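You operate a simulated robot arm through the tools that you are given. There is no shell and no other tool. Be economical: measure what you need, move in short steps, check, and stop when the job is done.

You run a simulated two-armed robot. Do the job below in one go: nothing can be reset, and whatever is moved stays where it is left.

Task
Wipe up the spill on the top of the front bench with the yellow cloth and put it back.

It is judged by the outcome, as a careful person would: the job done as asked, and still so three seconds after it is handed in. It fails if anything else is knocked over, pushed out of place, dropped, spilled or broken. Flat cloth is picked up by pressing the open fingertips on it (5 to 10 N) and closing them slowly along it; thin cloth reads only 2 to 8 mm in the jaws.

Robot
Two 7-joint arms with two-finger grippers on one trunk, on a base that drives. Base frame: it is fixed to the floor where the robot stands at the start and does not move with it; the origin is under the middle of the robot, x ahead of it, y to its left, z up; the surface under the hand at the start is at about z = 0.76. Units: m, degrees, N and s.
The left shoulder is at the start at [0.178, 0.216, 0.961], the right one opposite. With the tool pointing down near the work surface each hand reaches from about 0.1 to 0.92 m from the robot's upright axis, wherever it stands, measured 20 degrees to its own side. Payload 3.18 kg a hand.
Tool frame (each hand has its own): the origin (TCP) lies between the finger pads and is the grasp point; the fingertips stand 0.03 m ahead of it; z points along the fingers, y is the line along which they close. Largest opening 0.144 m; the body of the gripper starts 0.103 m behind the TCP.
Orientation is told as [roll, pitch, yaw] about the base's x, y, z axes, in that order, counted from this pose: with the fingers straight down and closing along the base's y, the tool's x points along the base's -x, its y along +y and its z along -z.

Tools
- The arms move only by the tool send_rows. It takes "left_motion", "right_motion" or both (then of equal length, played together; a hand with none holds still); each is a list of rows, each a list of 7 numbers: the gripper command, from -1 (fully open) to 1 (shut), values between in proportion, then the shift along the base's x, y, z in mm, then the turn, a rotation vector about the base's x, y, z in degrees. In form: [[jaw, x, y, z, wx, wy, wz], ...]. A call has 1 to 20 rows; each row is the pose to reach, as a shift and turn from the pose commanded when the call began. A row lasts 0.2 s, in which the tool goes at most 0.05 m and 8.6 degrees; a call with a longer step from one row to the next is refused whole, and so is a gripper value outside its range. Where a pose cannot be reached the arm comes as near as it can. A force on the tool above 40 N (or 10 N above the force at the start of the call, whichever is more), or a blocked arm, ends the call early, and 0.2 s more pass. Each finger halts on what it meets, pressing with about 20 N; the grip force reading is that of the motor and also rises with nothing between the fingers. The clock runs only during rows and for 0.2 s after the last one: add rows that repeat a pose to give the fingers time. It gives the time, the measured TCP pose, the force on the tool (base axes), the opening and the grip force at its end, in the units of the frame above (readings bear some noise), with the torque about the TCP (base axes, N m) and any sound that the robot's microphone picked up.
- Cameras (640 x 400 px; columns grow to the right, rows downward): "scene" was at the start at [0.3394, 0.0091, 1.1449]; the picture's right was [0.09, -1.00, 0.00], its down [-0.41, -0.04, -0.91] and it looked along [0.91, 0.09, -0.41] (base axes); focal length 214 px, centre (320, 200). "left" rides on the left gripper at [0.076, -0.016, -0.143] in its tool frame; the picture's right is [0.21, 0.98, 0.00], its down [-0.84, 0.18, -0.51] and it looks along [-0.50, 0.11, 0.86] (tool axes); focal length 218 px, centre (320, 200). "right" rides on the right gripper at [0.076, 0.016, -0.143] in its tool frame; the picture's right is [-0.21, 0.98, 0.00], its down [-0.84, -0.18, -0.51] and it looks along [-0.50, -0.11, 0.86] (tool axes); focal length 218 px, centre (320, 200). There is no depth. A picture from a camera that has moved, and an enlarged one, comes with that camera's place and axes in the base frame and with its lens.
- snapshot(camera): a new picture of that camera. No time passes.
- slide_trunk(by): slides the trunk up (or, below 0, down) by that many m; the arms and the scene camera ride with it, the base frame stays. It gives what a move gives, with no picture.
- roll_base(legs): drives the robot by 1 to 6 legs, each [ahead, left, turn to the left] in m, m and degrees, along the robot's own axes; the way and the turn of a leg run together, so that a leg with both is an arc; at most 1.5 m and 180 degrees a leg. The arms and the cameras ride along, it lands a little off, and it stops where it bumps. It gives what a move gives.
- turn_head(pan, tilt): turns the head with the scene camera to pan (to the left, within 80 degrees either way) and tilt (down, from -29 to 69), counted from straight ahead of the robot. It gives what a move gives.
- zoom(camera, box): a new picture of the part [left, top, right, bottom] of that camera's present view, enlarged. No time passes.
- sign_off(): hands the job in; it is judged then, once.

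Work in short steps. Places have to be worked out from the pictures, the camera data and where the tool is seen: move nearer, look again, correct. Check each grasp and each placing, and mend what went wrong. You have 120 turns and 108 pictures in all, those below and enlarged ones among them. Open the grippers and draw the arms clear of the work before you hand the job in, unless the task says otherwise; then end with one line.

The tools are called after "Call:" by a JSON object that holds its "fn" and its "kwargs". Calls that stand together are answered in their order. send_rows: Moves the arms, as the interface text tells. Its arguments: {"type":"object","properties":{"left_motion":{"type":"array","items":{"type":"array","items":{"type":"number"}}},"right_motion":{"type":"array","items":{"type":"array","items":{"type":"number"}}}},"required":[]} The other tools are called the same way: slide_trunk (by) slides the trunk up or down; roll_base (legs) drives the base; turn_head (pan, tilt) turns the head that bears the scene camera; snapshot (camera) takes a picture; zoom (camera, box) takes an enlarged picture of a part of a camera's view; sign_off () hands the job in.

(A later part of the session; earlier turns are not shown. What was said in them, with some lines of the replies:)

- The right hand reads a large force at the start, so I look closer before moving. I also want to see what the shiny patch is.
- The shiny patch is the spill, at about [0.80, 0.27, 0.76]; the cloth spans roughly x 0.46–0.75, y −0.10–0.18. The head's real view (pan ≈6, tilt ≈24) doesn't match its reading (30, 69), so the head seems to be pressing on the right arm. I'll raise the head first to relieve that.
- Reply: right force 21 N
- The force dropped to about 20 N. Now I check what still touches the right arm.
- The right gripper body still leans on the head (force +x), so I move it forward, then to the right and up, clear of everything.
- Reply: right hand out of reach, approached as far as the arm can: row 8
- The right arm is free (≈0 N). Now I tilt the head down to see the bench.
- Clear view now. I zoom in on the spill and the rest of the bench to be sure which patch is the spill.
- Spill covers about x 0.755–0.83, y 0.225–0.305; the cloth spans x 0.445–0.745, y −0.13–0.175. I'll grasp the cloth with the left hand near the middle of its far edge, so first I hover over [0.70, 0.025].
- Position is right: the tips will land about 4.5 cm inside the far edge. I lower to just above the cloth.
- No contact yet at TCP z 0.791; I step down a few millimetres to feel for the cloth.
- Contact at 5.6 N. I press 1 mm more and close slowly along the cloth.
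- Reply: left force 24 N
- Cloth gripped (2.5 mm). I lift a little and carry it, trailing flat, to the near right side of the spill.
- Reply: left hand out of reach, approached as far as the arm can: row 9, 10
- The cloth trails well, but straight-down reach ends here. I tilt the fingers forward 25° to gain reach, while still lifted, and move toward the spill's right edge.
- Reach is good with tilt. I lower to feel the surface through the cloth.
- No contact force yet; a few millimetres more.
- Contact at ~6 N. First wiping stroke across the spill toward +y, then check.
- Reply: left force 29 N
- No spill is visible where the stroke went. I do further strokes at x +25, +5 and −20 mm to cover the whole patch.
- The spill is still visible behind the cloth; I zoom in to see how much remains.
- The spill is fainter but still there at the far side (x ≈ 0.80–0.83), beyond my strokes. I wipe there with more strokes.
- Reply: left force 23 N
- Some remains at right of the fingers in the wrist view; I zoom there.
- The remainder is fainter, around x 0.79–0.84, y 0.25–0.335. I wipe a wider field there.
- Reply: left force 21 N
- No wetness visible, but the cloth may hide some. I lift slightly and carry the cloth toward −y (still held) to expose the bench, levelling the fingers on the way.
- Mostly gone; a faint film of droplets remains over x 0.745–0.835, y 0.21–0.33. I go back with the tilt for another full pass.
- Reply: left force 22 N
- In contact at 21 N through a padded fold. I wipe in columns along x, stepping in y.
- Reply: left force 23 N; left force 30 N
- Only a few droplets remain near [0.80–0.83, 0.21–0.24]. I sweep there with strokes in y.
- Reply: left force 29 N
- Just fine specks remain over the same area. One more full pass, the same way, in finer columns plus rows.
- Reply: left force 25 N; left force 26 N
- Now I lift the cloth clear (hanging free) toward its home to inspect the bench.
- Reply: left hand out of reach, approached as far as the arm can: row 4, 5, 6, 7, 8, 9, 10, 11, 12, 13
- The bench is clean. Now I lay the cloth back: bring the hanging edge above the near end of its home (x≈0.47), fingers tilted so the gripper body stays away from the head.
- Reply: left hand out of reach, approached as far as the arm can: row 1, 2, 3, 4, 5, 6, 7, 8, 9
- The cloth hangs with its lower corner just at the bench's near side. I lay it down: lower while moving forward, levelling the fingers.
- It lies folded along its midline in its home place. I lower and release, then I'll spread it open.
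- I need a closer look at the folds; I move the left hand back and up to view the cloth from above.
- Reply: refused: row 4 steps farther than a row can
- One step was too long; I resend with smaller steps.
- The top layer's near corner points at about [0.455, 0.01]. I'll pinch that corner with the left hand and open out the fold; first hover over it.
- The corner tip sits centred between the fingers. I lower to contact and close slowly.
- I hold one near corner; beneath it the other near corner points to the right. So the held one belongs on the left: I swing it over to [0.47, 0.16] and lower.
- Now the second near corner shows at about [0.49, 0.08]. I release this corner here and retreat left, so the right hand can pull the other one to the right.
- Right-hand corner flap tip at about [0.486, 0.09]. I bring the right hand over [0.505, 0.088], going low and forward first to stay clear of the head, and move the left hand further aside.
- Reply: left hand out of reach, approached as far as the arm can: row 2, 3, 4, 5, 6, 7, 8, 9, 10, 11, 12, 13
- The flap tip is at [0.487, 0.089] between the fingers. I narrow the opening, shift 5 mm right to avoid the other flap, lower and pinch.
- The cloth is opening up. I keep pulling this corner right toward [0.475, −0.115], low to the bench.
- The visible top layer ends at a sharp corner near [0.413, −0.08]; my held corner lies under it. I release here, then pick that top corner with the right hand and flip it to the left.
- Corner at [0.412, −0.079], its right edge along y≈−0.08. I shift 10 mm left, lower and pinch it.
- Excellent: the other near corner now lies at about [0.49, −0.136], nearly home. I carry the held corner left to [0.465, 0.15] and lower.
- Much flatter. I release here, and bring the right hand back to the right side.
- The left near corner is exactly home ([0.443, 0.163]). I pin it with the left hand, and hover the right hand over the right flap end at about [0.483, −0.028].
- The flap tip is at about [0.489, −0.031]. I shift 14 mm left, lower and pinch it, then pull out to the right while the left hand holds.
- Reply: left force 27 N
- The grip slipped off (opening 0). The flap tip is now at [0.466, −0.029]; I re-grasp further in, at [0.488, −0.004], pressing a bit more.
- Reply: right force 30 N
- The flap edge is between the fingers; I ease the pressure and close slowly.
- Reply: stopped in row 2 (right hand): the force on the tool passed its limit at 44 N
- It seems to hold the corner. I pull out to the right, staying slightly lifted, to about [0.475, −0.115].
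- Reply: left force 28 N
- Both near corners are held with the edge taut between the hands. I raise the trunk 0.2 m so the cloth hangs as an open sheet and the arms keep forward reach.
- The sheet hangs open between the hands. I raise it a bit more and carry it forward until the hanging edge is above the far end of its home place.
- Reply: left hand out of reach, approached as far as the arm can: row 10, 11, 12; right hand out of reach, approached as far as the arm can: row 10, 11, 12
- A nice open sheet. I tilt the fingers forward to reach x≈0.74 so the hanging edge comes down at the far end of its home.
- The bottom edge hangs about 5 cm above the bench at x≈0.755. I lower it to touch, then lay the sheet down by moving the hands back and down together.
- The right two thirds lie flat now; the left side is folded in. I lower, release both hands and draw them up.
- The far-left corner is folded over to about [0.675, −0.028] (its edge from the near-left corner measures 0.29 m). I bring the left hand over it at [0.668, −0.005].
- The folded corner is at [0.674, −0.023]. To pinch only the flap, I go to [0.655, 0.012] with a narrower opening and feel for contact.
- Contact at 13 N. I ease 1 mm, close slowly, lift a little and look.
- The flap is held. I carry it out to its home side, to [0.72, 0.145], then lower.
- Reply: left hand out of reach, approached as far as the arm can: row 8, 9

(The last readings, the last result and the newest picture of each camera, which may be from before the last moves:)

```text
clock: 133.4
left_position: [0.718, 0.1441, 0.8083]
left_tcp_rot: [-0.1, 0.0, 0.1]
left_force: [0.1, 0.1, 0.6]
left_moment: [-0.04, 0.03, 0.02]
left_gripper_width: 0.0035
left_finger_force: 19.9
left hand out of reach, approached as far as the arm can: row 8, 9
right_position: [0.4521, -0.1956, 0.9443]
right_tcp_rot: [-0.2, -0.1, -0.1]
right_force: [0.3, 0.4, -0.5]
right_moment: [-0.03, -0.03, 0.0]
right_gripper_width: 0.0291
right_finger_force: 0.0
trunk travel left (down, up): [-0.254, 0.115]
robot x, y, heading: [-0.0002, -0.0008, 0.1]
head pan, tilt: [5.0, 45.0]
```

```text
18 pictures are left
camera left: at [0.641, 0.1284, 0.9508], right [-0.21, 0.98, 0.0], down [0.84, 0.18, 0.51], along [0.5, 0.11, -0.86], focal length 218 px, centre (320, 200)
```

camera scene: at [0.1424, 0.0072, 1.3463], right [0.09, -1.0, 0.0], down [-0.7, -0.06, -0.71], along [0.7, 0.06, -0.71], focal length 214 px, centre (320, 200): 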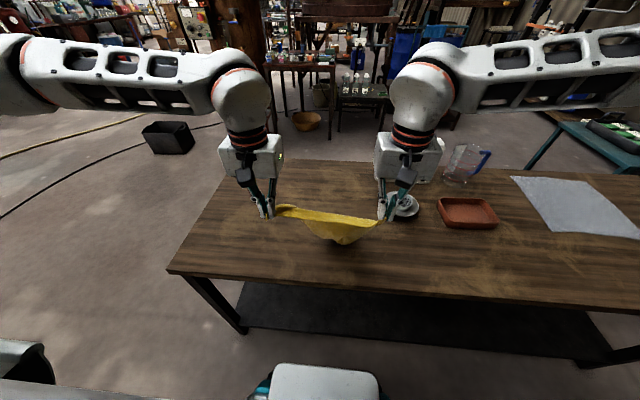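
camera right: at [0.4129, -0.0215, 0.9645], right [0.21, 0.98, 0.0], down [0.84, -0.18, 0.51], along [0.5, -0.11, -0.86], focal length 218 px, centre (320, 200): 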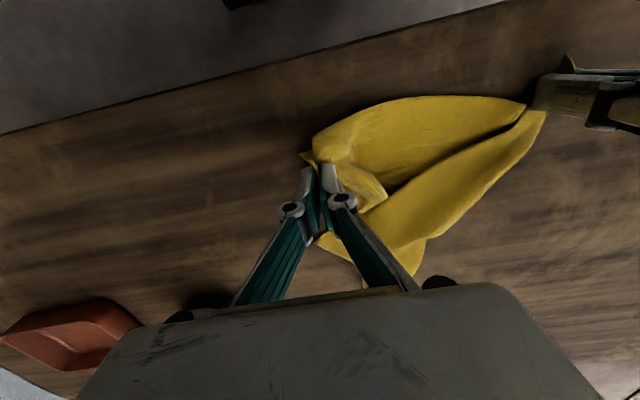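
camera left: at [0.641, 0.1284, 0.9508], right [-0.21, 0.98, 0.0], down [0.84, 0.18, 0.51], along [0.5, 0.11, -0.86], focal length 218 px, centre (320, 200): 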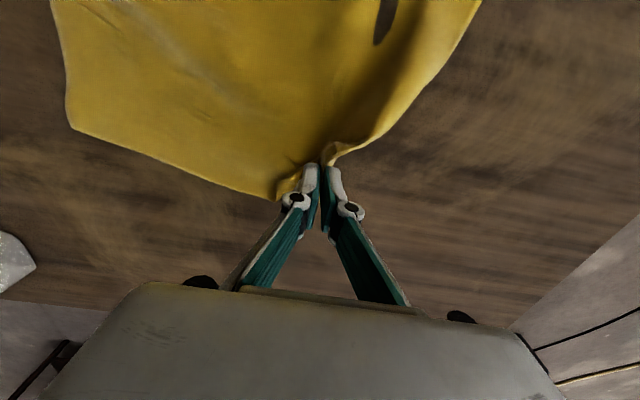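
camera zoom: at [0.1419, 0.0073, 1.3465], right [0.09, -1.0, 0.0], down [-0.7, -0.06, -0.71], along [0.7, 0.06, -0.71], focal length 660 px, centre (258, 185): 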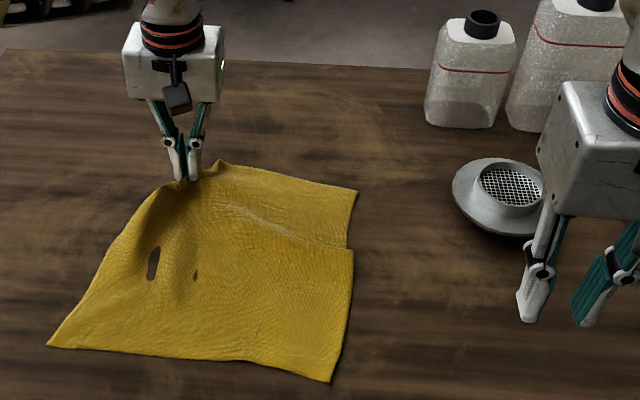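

Nearly flat now, but about 5–8 cm too far left on its right side. I lay the held corner down (tilting for reach) and keep it pinned, while the right hand hovers over the right edge's middle.

Call:
{"fn": "send_rows", "kwargs": {"left_motion": [[1, 2, 4, 0, 0, -7, 0], [1, 5, 8, 0, 0, -14, 0], [1, 8, 12, -3, 0, -20, 0], [1, 10, 15, -7, 0, -20, 0], [1, 10, 15, -11, 0, -20, 0], [1, 10, 15, -12, 0, -20, 0], [1, 10, 15, -12, 0, -20, 0], [1, 10, 15, -12, 0, -20, 0]], "right_motion": [[0.5, 20, 20, 0, 0, 0, 0], [0.4, 40, 42, -10, 0, 0, 0], [0.3, 60, 65, -20, 0, 0, 0], [0.3, 80, 90, -35, 0, 0, 0], [0.3, 100, 115, -50, 0, 0, 0], [0.3, 115, 140, -65, 0, 0, 0], [0.3, 128, 165, -80, 0, 0, 0], [0.3, 128, 172, -105, 0, 0, 0]]}}

Call:
{"fn": "snapshot", "kwargs": {"camera": "right"}}

```text
clock: 135.2
left_position: [0.7252, 0.1589, 0.796]
left_tcp_rot: [0.0, -19.9, 0.0]
left_force: [0.5, 0.5, 1.9]
left_moment: [0.03, 0.05, -0.02]
left_gripper_width: 0.0035
left_finger_force: 20.5
right_position: [0.5819, -0.0256, 0.8377]
right_tcp_rot: [-0.2, -0.1, -0.1]
right_force: [0.7, -0.9, -0.6]
right_moment: [0.02, -0.03, 0.01]
right_gripper_width: 0.0506
right_finger_force: 0.0
trunk travel left (down, up): [-0.254, 0.115]
robot x, y, heading: [-0.0025, -0.0023, -0.1]
head pan, tilt: [5.0, 45.0]
```

```text
17 pictures are left
camera right: at [0.5049, -0.0082, 0.9829], right [0.21, 0.98, 0.0], down [0.84, -0.18, 0.51], along [0.5, -0.11, -0.86], focal length 218 px, centre (320, 200)
```

right: 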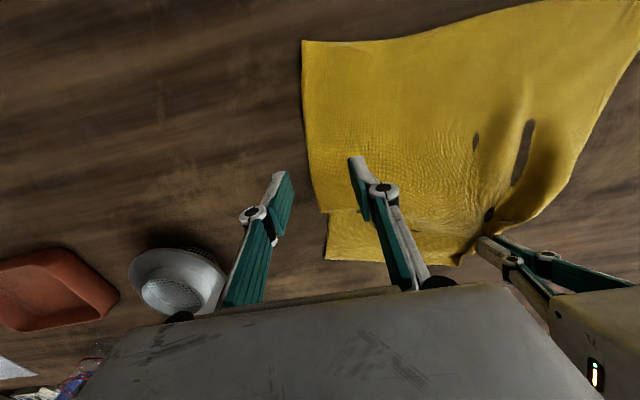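

Right edge at y≈−0.04 here. I pinch the cloth at [0.58, −0.012] and pull it right by about 9 cm.

Call:
{"fn": "send_rows", "kwargs": {"right_motion": [[0.3, 0, 14, -20, 0, 0, 0], [0.3, 0, 14, -40, 0, 0, 0], [0.3, 0, 14, -46, 0, 0, 0], [0.3, 0, 14, -49, 0, 0, 0], [0.4, 0, 14, -49, 0, 0, 0], [0.5, 0, 14, -49, 0, 0, 0], [0.6, 0, 14, -49, 0, 0, 0], [0.7, 0, 14, -49, 0, 0, 0], [0.8, 0, 14, -49, 0, 0, 0], [0.9, 0, 14, -49, 0, 0, 0], [1, 0, 14, -49, 0, 0, 0], [1, 0, 14, -49, 0, 0, 0], [1, 0, 14, -49, 0, 0, 0]]}}

Call:
{"fn": "send_rows", "kwargs": {"right_motion": [[1, 0, 0, 6, 0, 0, 0], [1, 0, -12, 8, 0, 0, 0], [1, -3, -25, 8, 0, 0, 0], [1, -6, -38, 8, 0, 0, 0], [1, -9, -52, 8, 0, 0, 0], [1, -12, -65, 8, 0, 0, 0], [1, -15, -78, 8, 0, 0, 0], [1, -15, -88, 8, 0, 0, 0]]}}

Call:
{"fn": "zoom", "kwargs": {"camera": "scene", "box": [240, 140, 440, 270]}}

```text
clock: 138.0
left_position: [0.7261, 0.1587, 0.7949]
left_tcp_rot: [0.1, -19.9, 0.0]
left_force: [0.2, 0.0, 1.1]
left_moment: [0.0, -0.01, 0.01]
left_gripper_width: 0.0034
left_finger_force: 20.0
right_position: [0.5797, -0.0125, 0.7911]
right_tcp_rot: [-0.3, -0.1, -0.2]
right_force: [0.6, 0.2, 4.0]
right_moment: [0.07, 0.03, -0.03]
right_gripper_width: 0.002
right_finger_force: 20.4
trunk travel left (down, up): [-0.254, 0.115]
robot x, y, heading: [0.0009, -0.0009, 0.2]
head pan, tilt: [5.0, 45.0]
```

```text
clock: 139.8
left_position: [0.7269, 0.1603, 0.7963]
left_tcp_rot: [0.1, -20.1, 0.1]
left_force: [0.0, -0.7, 0.5]
left_moment: [-0.02, 0.05, 0.0]
left_gripper_width: 0.0046
left_finger_force: 19.1
right_position: [0.5636, -0.1017, 0.7978]
right_tcp_rot: [-0.3, 0.0, -0.2]
right_force: [0.4, -0.3, 0.1]
right_moment: [0.05, 0.04, 0.0]
right_gripper_width: 0.0046
right_finger_force: 27.7
trunk travel left (down, up): [-0.254, 0.115]
robot x, y, heading: [0.0026, -0.0006, 0.1]
head pan, tilt: [5.0, 45.0]
```

```text
3.08 times, centred on (340, 205) of scene
camera zoom: at [0.1416, 0.0071, 1.3465], right [0.09, -1.0, 0.0], down [-0.7, -0.06, -0.71], along [0.7, 0.06, -0.71], focal length 660 px, centre (258, 185)
```

zoom: 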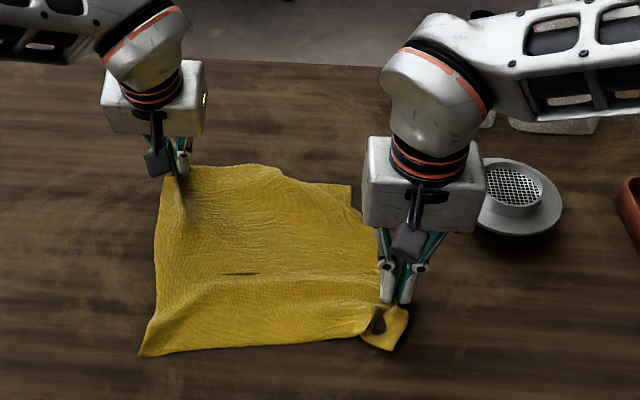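

Almost square and in place; only the right corners lag by about 6 cm. I release both hands and retreat the left, then tidy the two right corners.

Call:
{"fn": "send_rows", "kwargs": {"left_motion": [[0.85, 0, 0, 0, 0, 0, 0], [0.7, 0, 0, 0, 0, 0, 0], [0.6, 0, 0, 0, 0, 0, 0], [0.6, -5, 0, 15, 0, 0, 0], [0.6, -20, 5, 45, 0, 5, 0], [0.6, -50, 15, 75, 0, 12, 0], [0.6, -85, 35, 95, 0, 20, 0], [0.6, -120, 60, 105, 0, 20, 0], [0.6, -160, 85, 110, 0, 20, 0], [0.6, -200, 100, 110, 0, 20, 0]], "right_motion": [[1, 0, 0, -6, 0, 0, 0], [0.85, 0, 0, -7, 0, 0, 0], [0.7, 0, 0, -7, 0, 0, 0], [0.55, 0, 0, -7, 0, 0, 0], [0.55, 0, 0, 10, 0, 0, 0], [0.55, 0, 0, 45, 0, 0, 0], [0.55, -20, -15, 75, 0, 0, 0], [0.55, -50, -35, 80, 0, 0, 0], [0.55, -85, -50, 80, 0, 0, 0], [0.55, -100, -65, 80, 0, 0, 0]]}}

Call:
{"fn": "zoom", "kwargs": {"camera": "scene", "box": [240, 150, 420, 270]}}

```text
clock: 142.0
left_position: [0.5216, 0.2578, 0.9053]
left_tcp_rot: [0.0, 0.0, 0.1]
left_force: [-0.1, 0.1, -0.5]
left_moment: [0.02, -0.04, 0.03]
left_gripper_width: 0.0287
left_finger_force: 0.1
right_position: [0.4605, -0.1639, 0.8786]
right_tcp_rot: [-0.2, -0.2, -0.2]
right_force: [0.1, 0.5, -0.1]
right_moment: [-0.02, -0.03, 0.01]
right_gripper_width: 0.0325
right_finger_force: 0.1
trunk travel left (down, up): [-0.254, 0.115]
robot x, y, heading: [-0.002, -0.0033, -0.1]
head pan, tilt: [5.0, 45.0]
```

```text
3.33 times, centred on (330, 210) of scene
camera zoom: at [0.141, 0.0076, 1.3467], right [0.09, -1.0, 0.0], down [-0.7, -0.06, -0.71], along [0.7, 0.06, -0.71], focal length 715 px, centre (287, 167)
```

zoom: 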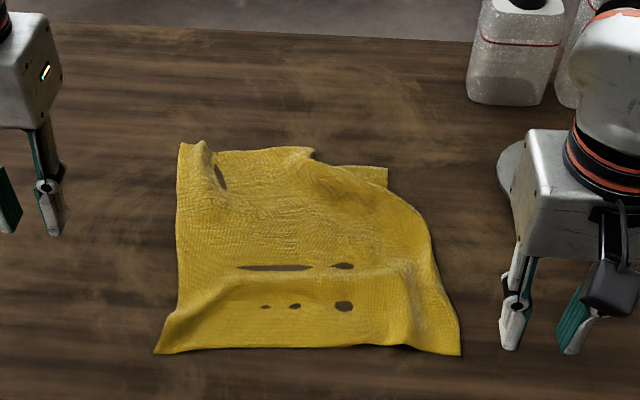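

Only the far-right corner ([0.725, −0.06]) is notably short of home. I bring the right hand, tilted, over it, staying clear of the strainer.

Call:
{"fn": "send_rows", "kwargs": {"right_motion": [[0.5, 5, 35, 0, 0, 0, 0], [0.4, 15, 75, 0, 0, 0, 0], [0.3, 35, 110, 0, 0, 0, 0], [0.3, 70, 124, 0, 0, -4, 0], [0.3, 105, 124, 0, 0, -8, 0], [0.3, 140, 124, 0, 0, -12, 0], [0.3, 175, 124, 0, 0, -16, 0], [0.3, 205, 124, -10, 0, -20, 0], [0.3, 230, 124, -25, 0, -20, 0], [0.3, 242, 124, -40, 0, -20, 0], [0.3, 242, 124, -40, 0, -20, 0]]}}

Call:
{"fn": "snapshot", "kwargs": {"camera": "right"}}

```text
clock: 144.4
left_position: [0.5233, 0.2572, 0.904]
left_tcp_rot: [0.0, 0.1, -0.1]
left_force: [-0.5, 0.1, -0.9]
left_moment: [0.02, -0.01, 0.0]
left_gripper_width: 0.0285
left_finger_force: 0.2
right_position: [0.7081, -0.0413, 0.8379]
right_tcp_rot: [-0.2, -20.1, -0.2]
right_force: [-0.3, 0.2, 0.3]
right_moment: [0.0, -0.01, 0.0]
right_gripper_width: 0.0503
right_finger_force: 0.0
trunk travel left (down, up): [-0.254, 0.115]
robot x, y, heading: [0.0008, 0.0019, -0.2]
head pan, tilt: [5.0, 45.0]
```

```text
14 pictures are left
camera right: at [0.5875, -0.0244, 0.948], right [0.2, 0.98, 0.07], down [0.62, -0.18, 0.77], along [0.76, -0.11, -0.64], focal length 218 px, centre (320, 200)
```

right: 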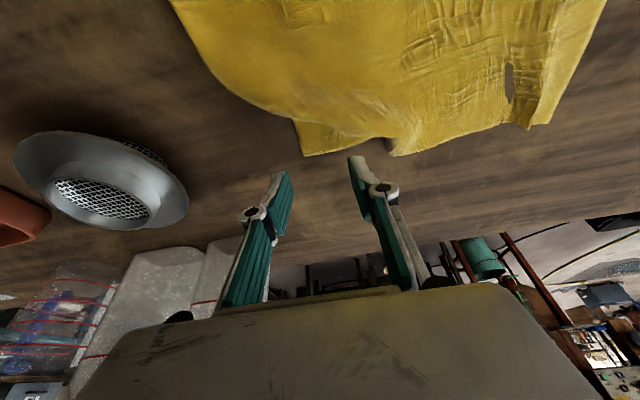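

The corner patch spans x 0.69–0.73 from y −0.06. I pinch it at [0.712, −0.034] and pull it right 6 cm.

Call:
{"fn": "send_rows", "kwargs": {"right_motion": [[0.4, 4, 6, -20, 0, 0, 0], [0.45, 4, 6, -38, 0, 0, 0], [0.45, 4, 6, -44, 0, 0, 0], [0.45, 4, 6, -47, 0, 0, 0], [0.55, 4, 6, -48, 0, 0, 0], [0.65, 4, 6, -48, 0, 0, 0], [0.75, 4, 6, -48, 0, 0, 0], [0.85, 4, 6, -48, 0, 0, 0], [0.95, 4, 6, -48, 0, 0, 0], [1, 4, 6, -48, 0, 0, 0], [1, 4, 6, -48, 0, 0, 0], [1, 4, 6, -48, 0, 0, 0]]}}

```text
clock: 147.0
left_position: [0.5215, 0.2571, 0.9055]
left_tcp_rot: [0.1, 0.0, 0.0]
left_force: [0.0, 0.7, 0.0]
left_moment: [0.05, -0.02, 0.01]
left_gripper_width: 0.029
left_finger_force: 0.0
right_position: [0.7102, -0.035, 0.7906]
right_tcp_rot: [-0.1, -20.2, -0.4]
right_force: [-2.2, -1.7, 15.3]
right_moment: [0.04, 0.12, 0.0]
right_gripper_width: 0.0028
right_finger_force: 19.7
trunk travel left (down, up): [-0.254, 0.115]
robot x, y, heading: [-0.0007, -0.0001, 0.0]
head pan, tilt: [5.0, 45.0]
```

Pinched (2.8 mm). I pull it gently to the right, keeping the fingers well short of the strainer (edge near y −0.15).

Call:
{"fn": "send_rows", "kwargs": {"right_motion": [[1, 1, -3, 6, 0, 0, 0], [1, 3, -15, 8, 0, 0, 0], [1, 5, -28, 8, 0, 0, 0], [1, 7, -40, 8, 0, 0, 0], [1, 9, -52, 8, 0, 0, 0], [1, 10, -60, 6, 0, 0, 0], [1, 10, -60, 4, 0, 0, 0]]}}

Call:
{"fn": "zoom", "kwargs": {"camera": "scene", "box": [240, 140, 440, 270]}}

```text
clock: 148.6
left_position: [0.5232, 0.2583, 0.9042]
left_tcp_rot: [0.1, 0.2, -0.1]
left_force: [-0.8, -0.4, 0.1]
left_moment: [0.01, 0.02, 0.0]
left_gripper_width: 0.029
left_finger_force: 0.0
right_position: [0.7213, -0.0932, 0.7938]
right_tcp_rot: [-0.1, -20.2, -0.2]
right_force: [0.6, 2.7, 0.4]
right_moment: [-0.19, 0.11, -0.09]
right_gripper_width: 0.0049
right_finger_force: 23.9
trunk travel left (down, up): [-0.254, 0.115]
robot x, y, heading: [-0.0009, -0.0025, 0.3]
head pan, tilt: [5.0, 45.0]
```

```text
3.08 times, centred on (340, 205) of scene
camera zoom: at [0.1416, 0.0075, 1.3466], right [0.09, -1.0, 0.0], down [-0.7, -0.06, -0.71], along [0.7, 0.06, -0.71], focal length 660 px, centre (258, 185)
```

zoom: 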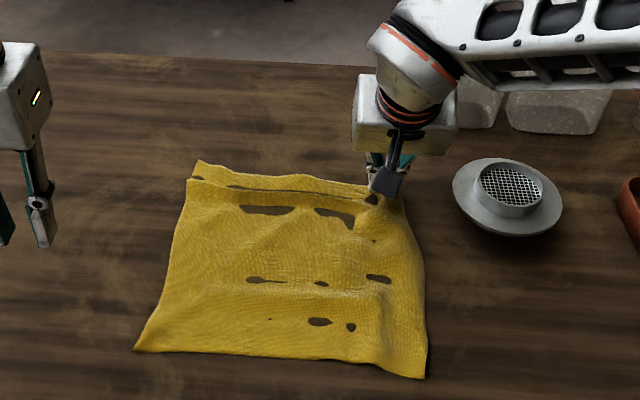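

The cloth is back in a square at home, within about 3 cm at every corner. I release, lift and draw the right hand back over the cloth, away from the strainer.

Call:
{"fn": "send_rows", "kwargs": {"right_motion": [[0.9, 0, 0, -2, 0, 0, 0], [0.75, 0, 0, -2, 0, 0, 0], [0.7, 0, 0, -2, 0, 0, 0], [0.7, 0, 0, -1, 0, 0, 0], [0.7, -3, 0, 15, 0, 0, 0], [0.7, -10, 5, 45, 0, 0, 0], [0.7, -30, 15, 80, 0, 5, 0], [0.7, -60, 15, 110, 0, 10, 0], [0.7, -100, 10, 125, 0, 15, 0], [0.7, -145, 0, 135, 0, 20, 0], [0.7, -190, -20, 140, 0, 20, 0], [0.7, -230, -45, 140, 0, 20, 0], [0.5, -265, -75, 140, 0, 20, 0], [0.2, -275, -115, 140, 0, 20, 0], [-0.1, -275, -155, 140, 0, 20, 0], [-0.4, -275, -195, 140, 0, 20, 0]], "left_motion": [[0.6, 0, 0, 0, 0, 0, 0], [0.6, 0, 0, 0, 0, 0, 0], [0.6, 0, 0, 0, 0, 0, 0], [0.6, 0, 0, 0, 0, 0, 0], [0.6, 0, 0, 0, 0, 0, 0], [0.6, 0, 0, 0, 0, 0, 0], [0.5, -15, 5, 10, 0, 0, 0], [0.4, -30, 10, 20, 0, 0, 0], [0.3, -45, 15, 30, 0, 0, 0], [0.2, -60, 20, 40, 0, 0, 0], [0.1, -75, 25, 50, 0, 0, 0], [0, -90, 30, 60, 0, 0, 0], [-0.2, -100, 35, 65, 0, 0, 0], [-0.4, -105, 40, 70, 0, 0, 0], [-0.7, -105, 45, 75, 0, 0, 0], [-1, -105, 50, 80, 0, 0, 0]]}}

Call:
{"fn": "snapshot", "kwargs": {"camera": "scene"}}

Call:
{"fn": "zoom", "kwargs": {"camera": "scene", "box": [200, 120, 420, 270]}}

```text
clock: 152.0
left_position: [0.4204, 0.3075, 0.9885]
left_tcp_rot: [0.1, 0.1, 0.0]
left_force: [0.1, -0.2, 1.0]
left_moment: [0.0, -0.02, -0.03]
left_gripper_width: 0.1441
left_finger_force: 0.1
right_position: [0.4461, -0.2899, 0.9335]
right_tcp_rot: [-0.2, 0.0, -0.1]
right_force: [0.2, 1.0, 0.2]
right_moment: [0.0, 0.01, 0.0]
right_gripper_width: 0.1009
right_finger_force: 0.0
trunk travel left (down, up): [-0.254, 0.115]
robot x, y, heading: [0.001, 0.0008, 0.1]
head pan, tilt: [5.0, 45.0]
```

```text
12 pictures are left
camera scene: at [0.1413, 0.0062, 1.3466], right [0.09, -1.0, 0.0], down [-0.7, -0.06, -0.71], along [0.7, 0.06, -0.71], focal length 214 px, centre (320, 200)
```

scene: 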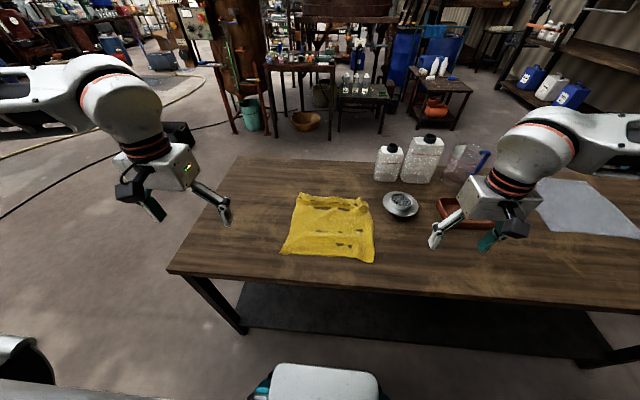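

```text
2.67 times, centred on (310, 195) of scene
camera zoom: at [0.1413, 0.0062, 1.3466], right [0.09, -1.0, 0.0], down [-0.7, -0.06, -0.71], along [0.7, 0.06, -0.71], focal length 572 px, centre (347, 213)
```

zoom: 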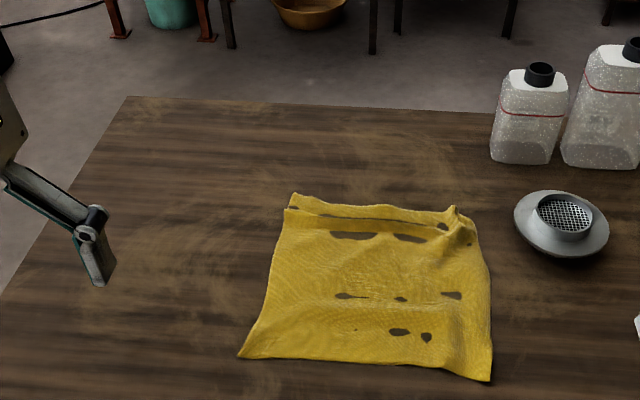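

The cloth lies at home and nothing else has moved. One last close look at the spill area before handing in.

Call:
{"fn": "zoom", "kwargs": {"camera": "scene", "box": [220, 150, 320, 215]}}

```text
6.15 times, centred on (270, 182) of scene
camera zoom: at [0.1413, 0.0062, 1.3466], right [0.09, -1.0, 0.0], down [-0.7, -0.06, -0.71], along [0.7, 0.06, -0.71], focal length 1320 px, centre (628, 308)
```

zoom: 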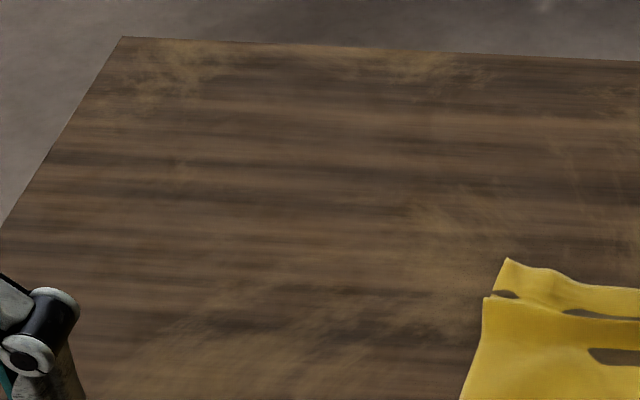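

The bench is clean, the cloth is back, both grippers are open and the arms are clear. I hand in.

Call:
{"fn": "sign_off", "kwargs": {}}

```text
The job is handed in.
```

I wiped up the spill on the front bench and put the yellow cloth back in its place, within about 4 cm of where each corner was and slightly creased; nothing else on the bench appears moved.
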